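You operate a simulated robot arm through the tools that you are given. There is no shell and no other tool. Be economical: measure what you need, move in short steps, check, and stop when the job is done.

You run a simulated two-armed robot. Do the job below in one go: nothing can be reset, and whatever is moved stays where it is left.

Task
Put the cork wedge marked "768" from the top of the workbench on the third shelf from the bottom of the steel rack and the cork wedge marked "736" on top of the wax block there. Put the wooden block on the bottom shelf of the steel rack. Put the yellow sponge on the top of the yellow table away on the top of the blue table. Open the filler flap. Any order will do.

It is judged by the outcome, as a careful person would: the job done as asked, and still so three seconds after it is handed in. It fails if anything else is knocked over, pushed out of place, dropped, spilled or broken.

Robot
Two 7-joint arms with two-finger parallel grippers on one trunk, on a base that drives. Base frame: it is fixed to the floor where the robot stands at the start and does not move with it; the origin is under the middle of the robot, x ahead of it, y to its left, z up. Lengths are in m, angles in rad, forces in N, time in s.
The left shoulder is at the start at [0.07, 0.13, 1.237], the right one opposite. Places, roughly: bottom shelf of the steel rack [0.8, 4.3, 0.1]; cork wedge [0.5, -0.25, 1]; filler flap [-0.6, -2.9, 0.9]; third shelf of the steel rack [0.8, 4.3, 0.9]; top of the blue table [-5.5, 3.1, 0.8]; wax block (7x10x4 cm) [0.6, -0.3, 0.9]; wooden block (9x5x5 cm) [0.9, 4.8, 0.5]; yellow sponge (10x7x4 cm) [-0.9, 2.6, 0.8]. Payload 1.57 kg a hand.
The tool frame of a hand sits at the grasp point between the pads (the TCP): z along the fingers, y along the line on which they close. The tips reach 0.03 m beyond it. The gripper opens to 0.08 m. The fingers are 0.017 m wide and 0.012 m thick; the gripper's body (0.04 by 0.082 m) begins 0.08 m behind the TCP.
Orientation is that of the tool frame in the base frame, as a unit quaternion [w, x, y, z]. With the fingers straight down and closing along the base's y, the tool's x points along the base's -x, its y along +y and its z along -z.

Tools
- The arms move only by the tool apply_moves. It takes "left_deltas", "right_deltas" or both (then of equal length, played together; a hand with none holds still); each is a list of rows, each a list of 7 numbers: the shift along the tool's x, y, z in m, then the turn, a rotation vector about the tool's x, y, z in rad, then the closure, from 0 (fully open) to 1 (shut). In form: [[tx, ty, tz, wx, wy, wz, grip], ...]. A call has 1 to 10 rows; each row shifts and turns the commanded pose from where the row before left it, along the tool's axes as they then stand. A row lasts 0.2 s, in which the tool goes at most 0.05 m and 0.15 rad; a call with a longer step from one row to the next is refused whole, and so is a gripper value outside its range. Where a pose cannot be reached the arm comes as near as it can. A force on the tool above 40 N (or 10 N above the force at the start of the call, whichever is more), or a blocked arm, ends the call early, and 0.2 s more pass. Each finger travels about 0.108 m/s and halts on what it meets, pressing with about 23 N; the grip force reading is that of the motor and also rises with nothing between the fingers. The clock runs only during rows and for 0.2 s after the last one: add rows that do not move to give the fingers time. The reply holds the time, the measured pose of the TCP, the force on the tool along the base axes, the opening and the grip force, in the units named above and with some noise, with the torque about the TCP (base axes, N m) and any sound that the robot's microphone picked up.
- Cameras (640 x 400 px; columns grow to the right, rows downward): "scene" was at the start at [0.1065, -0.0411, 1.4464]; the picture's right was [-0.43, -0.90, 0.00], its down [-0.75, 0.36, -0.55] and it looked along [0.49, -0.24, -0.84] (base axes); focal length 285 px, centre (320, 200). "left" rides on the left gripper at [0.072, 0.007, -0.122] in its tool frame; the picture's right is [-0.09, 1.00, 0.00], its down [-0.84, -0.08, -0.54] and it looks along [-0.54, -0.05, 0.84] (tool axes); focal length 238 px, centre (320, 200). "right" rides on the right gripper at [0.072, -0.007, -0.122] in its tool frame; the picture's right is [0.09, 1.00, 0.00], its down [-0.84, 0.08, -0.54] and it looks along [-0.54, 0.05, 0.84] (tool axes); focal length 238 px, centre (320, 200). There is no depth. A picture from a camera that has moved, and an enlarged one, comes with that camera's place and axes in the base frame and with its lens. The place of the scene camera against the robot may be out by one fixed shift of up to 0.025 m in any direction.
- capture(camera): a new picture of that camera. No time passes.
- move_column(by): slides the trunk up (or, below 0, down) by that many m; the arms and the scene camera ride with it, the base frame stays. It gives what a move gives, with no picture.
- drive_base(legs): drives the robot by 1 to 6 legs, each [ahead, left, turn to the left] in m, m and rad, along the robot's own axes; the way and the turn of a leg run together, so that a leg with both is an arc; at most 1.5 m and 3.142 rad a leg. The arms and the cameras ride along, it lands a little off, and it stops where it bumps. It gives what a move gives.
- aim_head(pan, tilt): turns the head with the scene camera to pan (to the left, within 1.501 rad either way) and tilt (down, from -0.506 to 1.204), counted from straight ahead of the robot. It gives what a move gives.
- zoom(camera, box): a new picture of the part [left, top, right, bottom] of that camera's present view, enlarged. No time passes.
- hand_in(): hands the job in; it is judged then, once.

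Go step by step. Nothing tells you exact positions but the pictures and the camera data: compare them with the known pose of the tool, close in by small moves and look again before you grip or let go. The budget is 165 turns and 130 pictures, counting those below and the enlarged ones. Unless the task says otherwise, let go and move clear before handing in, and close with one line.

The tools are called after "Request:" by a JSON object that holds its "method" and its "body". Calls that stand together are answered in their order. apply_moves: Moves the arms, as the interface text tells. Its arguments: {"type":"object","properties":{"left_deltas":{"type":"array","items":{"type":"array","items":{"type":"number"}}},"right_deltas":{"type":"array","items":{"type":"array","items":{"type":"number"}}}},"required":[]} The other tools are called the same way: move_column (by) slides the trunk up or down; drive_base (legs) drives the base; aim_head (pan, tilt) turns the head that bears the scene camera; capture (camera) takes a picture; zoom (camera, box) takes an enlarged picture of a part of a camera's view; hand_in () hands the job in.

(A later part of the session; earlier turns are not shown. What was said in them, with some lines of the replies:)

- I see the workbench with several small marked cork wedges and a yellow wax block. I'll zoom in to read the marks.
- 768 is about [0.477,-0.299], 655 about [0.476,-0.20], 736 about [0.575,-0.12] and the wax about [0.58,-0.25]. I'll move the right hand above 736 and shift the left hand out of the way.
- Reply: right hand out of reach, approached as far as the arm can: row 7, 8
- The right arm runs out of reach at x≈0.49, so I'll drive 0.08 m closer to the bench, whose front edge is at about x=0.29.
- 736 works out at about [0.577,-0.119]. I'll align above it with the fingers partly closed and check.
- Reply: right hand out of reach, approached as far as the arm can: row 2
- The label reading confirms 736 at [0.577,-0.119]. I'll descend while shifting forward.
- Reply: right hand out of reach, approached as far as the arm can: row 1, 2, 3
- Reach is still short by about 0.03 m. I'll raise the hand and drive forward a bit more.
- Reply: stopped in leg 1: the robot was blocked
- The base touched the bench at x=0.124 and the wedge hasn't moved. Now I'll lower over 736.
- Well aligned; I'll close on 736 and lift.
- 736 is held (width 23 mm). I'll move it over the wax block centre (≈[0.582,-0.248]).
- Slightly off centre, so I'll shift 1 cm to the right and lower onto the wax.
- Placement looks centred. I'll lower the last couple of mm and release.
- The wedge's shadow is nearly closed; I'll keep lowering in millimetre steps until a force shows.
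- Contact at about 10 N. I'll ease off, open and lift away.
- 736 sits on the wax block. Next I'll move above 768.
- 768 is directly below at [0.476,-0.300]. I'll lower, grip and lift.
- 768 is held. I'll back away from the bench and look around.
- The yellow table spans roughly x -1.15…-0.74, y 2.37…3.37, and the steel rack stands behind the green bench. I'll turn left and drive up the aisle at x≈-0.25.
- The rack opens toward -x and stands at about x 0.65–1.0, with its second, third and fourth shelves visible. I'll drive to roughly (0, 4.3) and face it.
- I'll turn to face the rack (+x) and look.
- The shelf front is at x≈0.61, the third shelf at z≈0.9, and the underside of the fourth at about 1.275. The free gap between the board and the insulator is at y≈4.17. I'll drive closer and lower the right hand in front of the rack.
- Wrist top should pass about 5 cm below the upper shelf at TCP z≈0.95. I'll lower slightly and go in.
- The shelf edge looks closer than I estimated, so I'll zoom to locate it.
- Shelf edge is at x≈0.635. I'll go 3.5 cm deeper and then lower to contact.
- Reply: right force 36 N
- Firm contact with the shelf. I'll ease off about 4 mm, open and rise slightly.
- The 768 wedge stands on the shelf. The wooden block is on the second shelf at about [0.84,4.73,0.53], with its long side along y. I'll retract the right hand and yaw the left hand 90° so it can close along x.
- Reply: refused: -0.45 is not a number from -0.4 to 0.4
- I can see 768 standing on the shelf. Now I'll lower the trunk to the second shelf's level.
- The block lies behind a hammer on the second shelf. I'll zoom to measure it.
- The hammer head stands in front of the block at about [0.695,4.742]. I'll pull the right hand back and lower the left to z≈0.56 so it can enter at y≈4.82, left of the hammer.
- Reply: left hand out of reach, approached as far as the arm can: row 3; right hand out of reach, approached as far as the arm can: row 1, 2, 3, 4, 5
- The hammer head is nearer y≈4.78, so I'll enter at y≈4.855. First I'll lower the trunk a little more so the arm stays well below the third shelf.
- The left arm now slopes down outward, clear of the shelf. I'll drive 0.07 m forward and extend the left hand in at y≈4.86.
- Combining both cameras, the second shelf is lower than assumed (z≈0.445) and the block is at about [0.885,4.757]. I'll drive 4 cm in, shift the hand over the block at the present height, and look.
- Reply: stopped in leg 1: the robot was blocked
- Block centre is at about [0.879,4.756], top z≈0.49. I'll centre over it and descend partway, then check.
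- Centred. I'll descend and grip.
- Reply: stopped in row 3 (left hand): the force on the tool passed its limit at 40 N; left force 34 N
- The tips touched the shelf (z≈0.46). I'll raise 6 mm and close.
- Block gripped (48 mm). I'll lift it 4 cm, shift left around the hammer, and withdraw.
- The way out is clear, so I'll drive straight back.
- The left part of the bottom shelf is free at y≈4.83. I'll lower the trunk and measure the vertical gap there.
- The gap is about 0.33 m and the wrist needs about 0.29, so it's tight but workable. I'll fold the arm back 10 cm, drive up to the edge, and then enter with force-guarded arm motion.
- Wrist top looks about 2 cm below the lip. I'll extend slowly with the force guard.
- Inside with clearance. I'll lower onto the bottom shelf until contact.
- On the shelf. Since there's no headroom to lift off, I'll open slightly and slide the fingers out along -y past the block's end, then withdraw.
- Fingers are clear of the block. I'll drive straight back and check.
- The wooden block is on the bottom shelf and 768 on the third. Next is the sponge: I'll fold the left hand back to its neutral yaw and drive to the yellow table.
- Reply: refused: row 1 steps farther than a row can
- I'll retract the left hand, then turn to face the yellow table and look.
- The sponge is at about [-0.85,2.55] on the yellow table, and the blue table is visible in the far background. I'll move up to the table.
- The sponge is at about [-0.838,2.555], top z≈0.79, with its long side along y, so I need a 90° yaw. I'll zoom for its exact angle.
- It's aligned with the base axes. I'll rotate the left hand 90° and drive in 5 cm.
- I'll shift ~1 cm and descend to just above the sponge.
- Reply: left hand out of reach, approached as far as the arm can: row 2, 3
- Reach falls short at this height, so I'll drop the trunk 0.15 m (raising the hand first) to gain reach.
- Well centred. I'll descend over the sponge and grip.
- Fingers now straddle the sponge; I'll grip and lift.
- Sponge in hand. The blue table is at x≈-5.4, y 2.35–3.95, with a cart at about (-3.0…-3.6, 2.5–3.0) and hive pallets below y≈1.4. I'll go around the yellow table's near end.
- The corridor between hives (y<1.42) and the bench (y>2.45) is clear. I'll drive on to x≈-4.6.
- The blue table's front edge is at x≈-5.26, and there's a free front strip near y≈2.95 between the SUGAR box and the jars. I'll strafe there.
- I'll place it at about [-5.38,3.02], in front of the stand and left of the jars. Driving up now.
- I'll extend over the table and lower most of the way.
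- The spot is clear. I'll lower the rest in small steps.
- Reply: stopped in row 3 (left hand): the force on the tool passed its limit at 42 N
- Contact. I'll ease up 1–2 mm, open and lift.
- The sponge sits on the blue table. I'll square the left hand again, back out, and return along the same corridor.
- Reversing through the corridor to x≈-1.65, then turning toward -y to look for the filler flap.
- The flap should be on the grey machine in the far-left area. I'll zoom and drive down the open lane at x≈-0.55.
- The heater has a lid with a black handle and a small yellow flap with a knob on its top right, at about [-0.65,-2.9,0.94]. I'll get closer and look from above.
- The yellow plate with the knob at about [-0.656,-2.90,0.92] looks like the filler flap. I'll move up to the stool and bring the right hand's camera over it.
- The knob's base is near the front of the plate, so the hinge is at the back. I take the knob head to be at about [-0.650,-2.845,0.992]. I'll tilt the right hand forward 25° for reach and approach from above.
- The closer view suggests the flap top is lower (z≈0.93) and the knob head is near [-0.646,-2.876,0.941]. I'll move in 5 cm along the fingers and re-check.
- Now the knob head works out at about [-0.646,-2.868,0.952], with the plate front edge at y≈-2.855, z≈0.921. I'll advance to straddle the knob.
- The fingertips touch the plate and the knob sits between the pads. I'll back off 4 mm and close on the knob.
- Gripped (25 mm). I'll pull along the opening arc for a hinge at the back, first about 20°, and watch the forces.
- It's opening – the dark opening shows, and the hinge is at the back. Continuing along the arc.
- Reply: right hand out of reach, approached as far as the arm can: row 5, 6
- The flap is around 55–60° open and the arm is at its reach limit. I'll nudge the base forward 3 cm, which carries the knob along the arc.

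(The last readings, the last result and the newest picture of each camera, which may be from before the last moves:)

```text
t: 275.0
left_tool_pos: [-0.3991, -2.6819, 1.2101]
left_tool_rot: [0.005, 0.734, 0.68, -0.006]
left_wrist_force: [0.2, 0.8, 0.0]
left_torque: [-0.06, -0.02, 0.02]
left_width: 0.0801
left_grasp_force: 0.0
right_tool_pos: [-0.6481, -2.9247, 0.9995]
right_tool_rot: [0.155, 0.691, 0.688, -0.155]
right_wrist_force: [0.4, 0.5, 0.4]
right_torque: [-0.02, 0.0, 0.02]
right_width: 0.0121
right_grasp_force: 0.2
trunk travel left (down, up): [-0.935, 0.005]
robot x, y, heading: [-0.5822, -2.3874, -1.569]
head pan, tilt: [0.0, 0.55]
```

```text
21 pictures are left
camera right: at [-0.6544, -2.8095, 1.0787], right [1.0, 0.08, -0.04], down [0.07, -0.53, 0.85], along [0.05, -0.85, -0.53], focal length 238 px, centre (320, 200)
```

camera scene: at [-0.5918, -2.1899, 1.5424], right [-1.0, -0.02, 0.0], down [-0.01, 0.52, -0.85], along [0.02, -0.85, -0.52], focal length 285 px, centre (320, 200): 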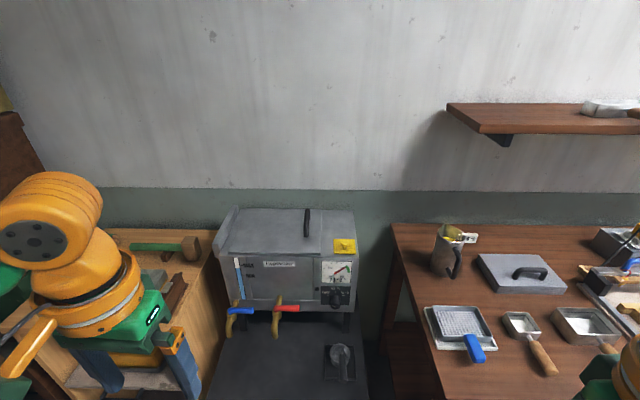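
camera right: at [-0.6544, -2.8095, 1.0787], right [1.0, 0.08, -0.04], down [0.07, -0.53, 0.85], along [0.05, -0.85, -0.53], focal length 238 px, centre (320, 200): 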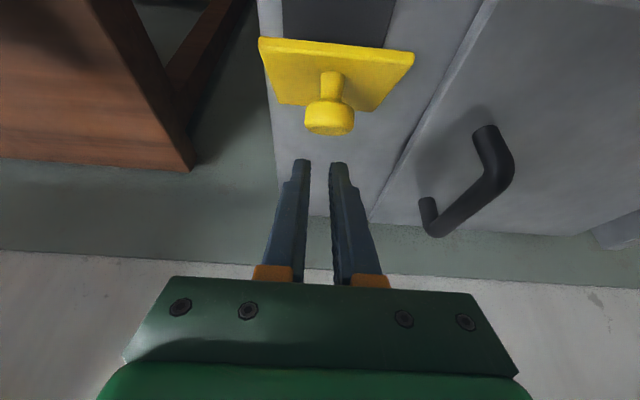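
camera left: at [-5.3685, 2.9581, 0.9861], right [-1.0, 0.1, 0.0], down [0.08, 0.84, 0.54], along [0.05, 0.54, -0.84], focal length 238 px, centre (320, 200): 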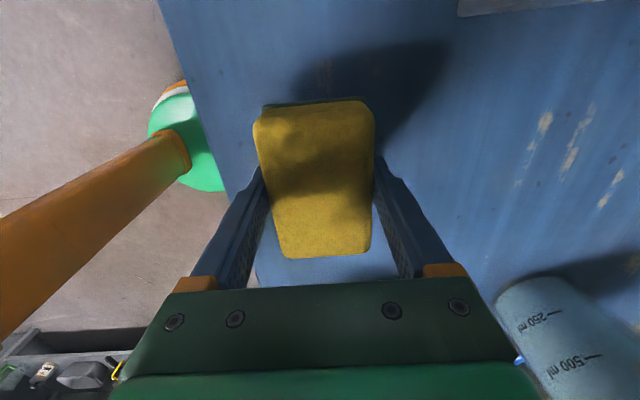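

The knob slipped out, but the flap stays partly open by itself. I'll now close the fingers, bring them in front of the raised plate, and push its underside backward.

Request:
{"method": "apply_moves", "body": {"right_deltas": [[-0.019, 0, -0.041, 0, 0, 0, 1], [0.0302, 0, -0.0141, 0, 0, 0, 1], [0.0302, 0, -0.0141, 0, 0, 0, 1], [0.0302, 0, -0.0141, 0, 0, 0, 1], [0, 0, 0, 0, -0.15, 0, 1], [0, 0, 0, 0, -0.15, 0, 1], [0, 0, 0, 0, -0.05, 0, 1], [0, 0, 0, 0, 0, 0, 1]]}}

Request:
{"method": "capture", "body": {"camera": "right"}}

Request:
{"method": "capture", "body": {"camera": "scene"}}

```text
t: 276.8
left_tool_pos: [-0.3999, -2.6898, 1.207]
left_tool_rot: [0.003, 0.734, 0.679, -0.003]
left_wrist_force: [-0.6, 0.9, -1.2]
left_torque: [0.03, 0.04, 0.01]
left_width: 0.08
left_grasp_force: 0.1
right_tool_pos: [-0.6483, -2.8297, 1.0406]
right_tool_rot: [0.271, 0.655, 0.652, -0.271]
right_wrist_force: [-0.5, 0.7, 0.0]
right_torque: [0.02, 0.02, -0.07]
right_width: 0.0
right_grasp_force: 21.3
trunk travel left (down, up): [-0.935, 0.005]
robot x, y, heading: [-0.583, -2.3891, -1.575]
head pan, tilt: [0.0, 0.55]
```

```text
20 pictures are left
camera right: at [-0.6549, -2.6941, 1.0756], right [1.0, 0.06, -0.06], down [0.07, -0.21, 0.97], along [0.05, -0.98, -0.21], focal length 238 px, centre (320, 200)
```

right: 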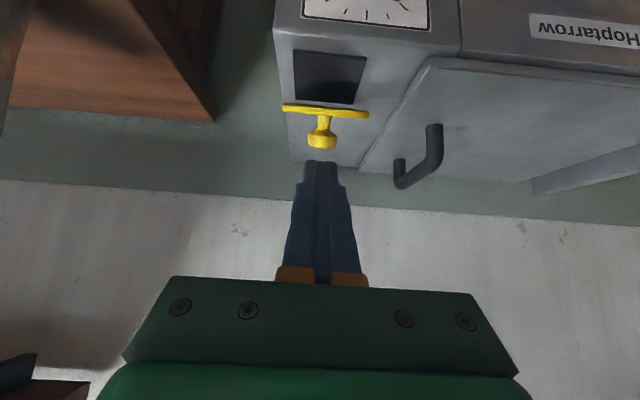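

```text
19 pictures are left
camera scene: at [-0.5924, -2.5364, 1.5423], right [-1.0, 0.0, 0.0], down [0.0, 0.52, -0.85], along [0.0, -0.85, -0.52], focal length 285 px, centre (320, 200)
```

scene: 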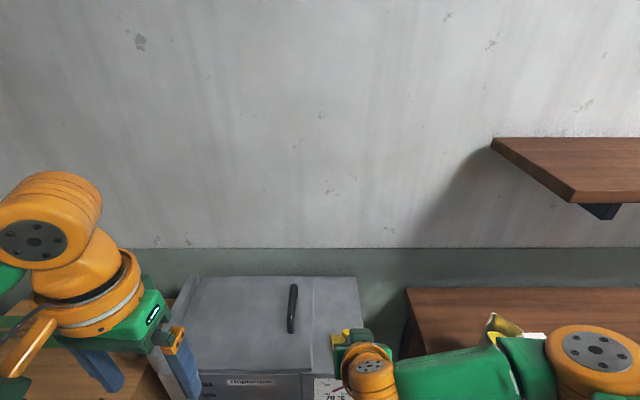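

The flap rests at about 33°. I'll lower the closed fingertips just in front of its raised edge.

Request:
{"method": "apply_moves", "body": {"right_deltas": [[0.0127, 0, -0.0127, 0, 0, 0, 1], [0.0247, 0, 0.0247, 0, 0, 0, 1], [0.0247, 0, 0.0247, 0, 0, 0, 1], [0, 0, 0, 0, 0, 0, 1]]}}

Request:
{"method": "capture", "body": {"camera": "right"}}

```text
t: 277.8
left_tool_pos: [-0.3999, -2.6892, 1.2064]
left_tool_rot: [0.002, 0.734, 0.679, -0.003]
left_wrist_force: [0.3, 0.2, 0.7]
left_torque: [0.02, -0.01, 0.01]
left_width: 0.0798
left_grasp_force: 0.0
right_tool_pos: [-0.6458, -2.8147, 0.9708]
right_tool_rot: [0.27, 0.655, 0.652, -0.27]
right_wrist_force: [0.2, -0.4, 0.7]
right_torque: [-0.02, 0.0, 0.0]
right_width: 0.0
right_grasp_force: 21.3
trunk travel left (down, up): [-0.935, 0.005]
robot x, y, heading: [-0.5889, -2.3858, -1.571]
head pan, tilt: [0.0, 0.55]
```

```text
18 pictures are left
camera right: at [-0.653, -2.6791, 1.006], right [1.0, 0.06, -0.06], down [0.08, -0.21, 0.97], along [0.05, -0.98, -0.21], focal length 238 px, centre (320, 200)
```

right: 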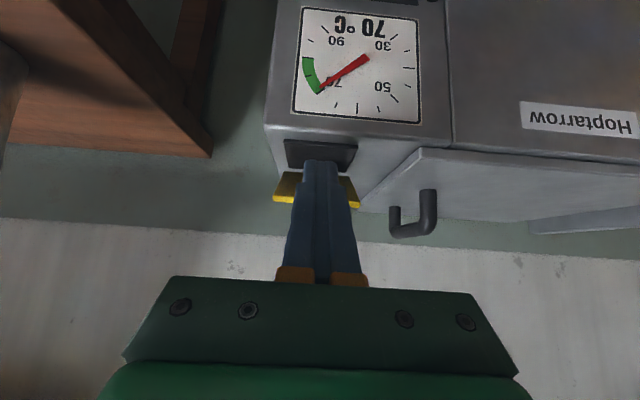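

The fingers are in front of the plate, facing its underside. Now I'll push backward along the arc.

Request:
{"method": "apply_moves", "body": {"right_deltas": [[-0.014, 0, 0.014, 0, 0, 0, 1], [-0.014, 0, 0.014, 0, 0, 0, 1], [-0.01, 0, 0.01, 0, 0, 0, 1], [-0.0092, 0, -0.0007, 0, 0, 0, 1], [-0.0092, 0, -0.0007, 0, 0, 0, 1], [-0.0117, 0, 0.006, 0, 0, 0, 1], [-0.0117, 0, 0.006, 0, 0, 0, 1], [0, 0, 0, 0, 0, 0, 1]]}}

Request:
{"method": "capture", "body": {"camera": "right"}}

```text
t: 279.6
left_tool_pos: [-0.3991, -2.6891, 1.2085]
left_tool_rot: [0.003, 0.734, 0.68, -0.003]
left_wrist_force: [0.2, 0.2, -0.2]
left_torque: [-0.01, 0.02, 0.03]
left_width: 0.0799
left_grasp_force: 0.1
right_tool_pos: [-0.6468, -2.9046, 0.9919]
right_tool_rot: [0.27, 0.655, 0.652, -0.27]
right_wrist_force: [-1.0, -0.8, 0.1]
right_torque: [0.0, -0.02, 0.0]
right_width: 0.0
right_grasp_force: 21.1
trunk travel left (down, up): [-0.935, 0.005]
robot x, y, heading: [-0.5844, -2.3897, -1.573]
head pan, tilt: [0.0, 0.55]
```

```text
17 pictures are left
camera right: at [-0.6535, -2.7683, 1.0278], right [1.0, 0.06, -0.06], down [0.08, -0.21, 0.97], along [0.05, -0.98, -0.21], focal length 238 px, centre (320, 200)
```

right: 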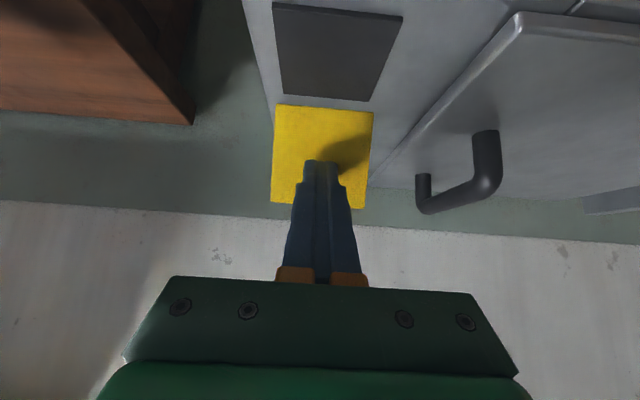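

The flap is now about vertical, with the opening exposed. I'll push a bit further toward its stop.

Request:
{"method": "apply_moves", "body": {"right_deltas": [[-0.009, 0, 0.009, 0, 0, 0, 1], [-0.009, 0, 0.009, 0, 0, 0, 1], [-0.006, 0, 0.008, 0, 0, 0, 1], [0, 0, 0, 0, 0, 0, 1]]}}

Request:
{"method": "capture", "body": {"camera": "right"}}

```text
t: 280.2
left_tool_pos: [-0.4014, -2.6709, 1.2133]
left_tool_rot: [0.011, 0.734, 0.679, -0.007]
left_wrist_force: [0.5, 0.5, -0.6]
left_torque: [-0.01, -0.04, 0.0]
left_width: 0.0802
left_grasp_force: 0.1
right_tool_pos: [-0.6474, -2.9104, 0.9975]
right_tool_rot: [0.273, 0.654, 0.651, -0.271]
right_wrist_force: [-0.4, 26.5, 18.9]
right_torque: [-0.12, 0.37, 0.15]
right_width: 0.0001
right_grasp_force: 21.5
trunk travel left (down, up): [-0.935, 0.005]
robot x, y, heading: [-0.5862, -2.3841, -1.576]
head pan, tilt: [0.0, 0.55]
stopped in row 3 (right hand): the force on the tool passed its limit at 46 N (the readings are from after the stop); the commanded pose is now the measured one
```

```text
16 pictures are left
camera right: at [-0.6547, -2.7733, 1.0325], right [1.0, 0.06, -0.06], down [0.07, -0.2, 0.98], along [0.05, -0.98, -0.21], focal length 238 px, centre (320, 200)
```

right: 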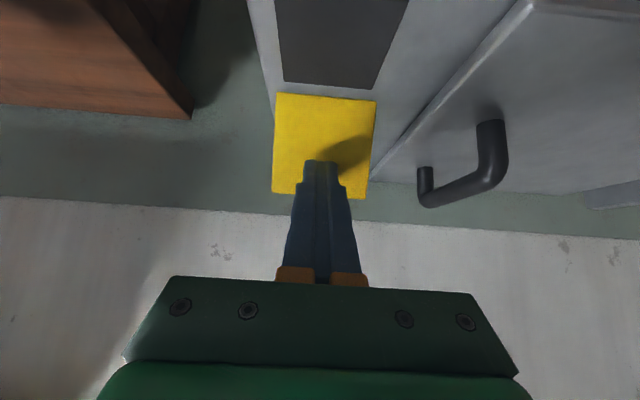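

It's at its stop, fully open. I'll withdraw the fingers and check that it stays open.

Request:
{"method": "apply_moves", "body": {"right_deltas": [[0.01, 0, -0.01, 0, 0, 0, 1], [0.02, 0, -0.02, 0, 0, 0, 1], [0.02, 0, -0.02, 0, 0, 0, 1], [0, 0, -0.04, 0, 0, 0, 1], [0, 0, -0.04, 0, 0, 0, 1]]}}

Request:
{"method": "drive_base", "body": {"legs": [[-0.3, 0, 0]]}}

Request:
{"method": "zoom", "body": {"camera": "scene", "box": [200, 180, 400, 330]}}

```text
t: 281.4
left_tool_pos: [-0.4006, -2.6885, 1.2075]
left_tool_rot: [0.004, 0.734, 0.679, -0.002]
left_wrist_force: [-0.5, -0.2, 0.0]
left_torque: [0.0, -0.04, 0.0]
left_width: 0.0799
left_grasp_force: 0.0
right_tool_pos: [-0.6487, -2.8, 1.05]
right_tool_rot: [0.267, 0.657, 0.653, -0.266]
right_wrist_force: [0.4, 0.2, -0.3]
right_torque: [-0.01, 0.03, -0.02]
right_width: 0.0
right_grasp_force: 21.5
trunk travel left (down, up): [-0.935, 0.005]
robot x, y, heading: [-0.5857, -2.3836, -1.576]
head pan, tilt: [0.0, 0.55]
```

```text
t: 283.5
left_tool_pos: [-0.399, -2.3906, 1.2082]
left_tool_rot: [0.002, 0.735, 0.678, -0.002]
left_wrist_force: [0.2, 0.3, -0.5]
left_torque: [0.04, -0.01, 0.01]
left_width: 0.0798
left_grasp_force: 0.0
right_tool_pos: [-0.648, -2.5005, 1.048]
right_tool_rot: [0.266, 0.657, 0.653, -0.266]
right_wrist_force: [0.7, -0.7, 0.1]
right_torque: [0.0, -0.02, -0.02]
right_width: 0.0
right_grasp_force: 21.0
trunk travel left (down, up): [-0.935, 0.005]
robot x, y, heading: [-0.5843, -2.0813, -1.576]
head pan, tilt: [0.0, 0.55]
```

```text
2.67 times, centred on (300, 255) of scene
camera zoom: at [-0.5913, -2.2376, 1.542], right [-1.0, 0.01, 0.0], down [0.0, 0.52, -0.85], along [-0.01, -0.85, -0.52], focal length 761 px, centre (373, 53)
```

zoom: 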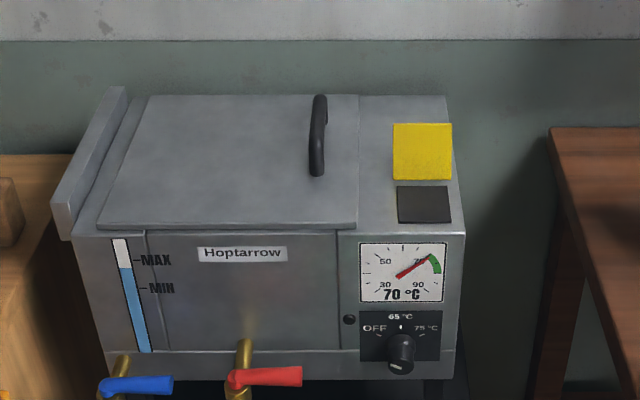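

The flap stands open with its opening exposed, and both hands are clear. All the parts of the job are done, so I'm handing in.

Request:
{"method": "hand_in", "body": {}}

```text
The job is handed in.
```

All the tasks are done and handed in: wedge 768 is on the third shelf, wedge 736 on the wax block, the wooden block on the bottom shelf, the sponge on the blue table, and the filler flap is open.
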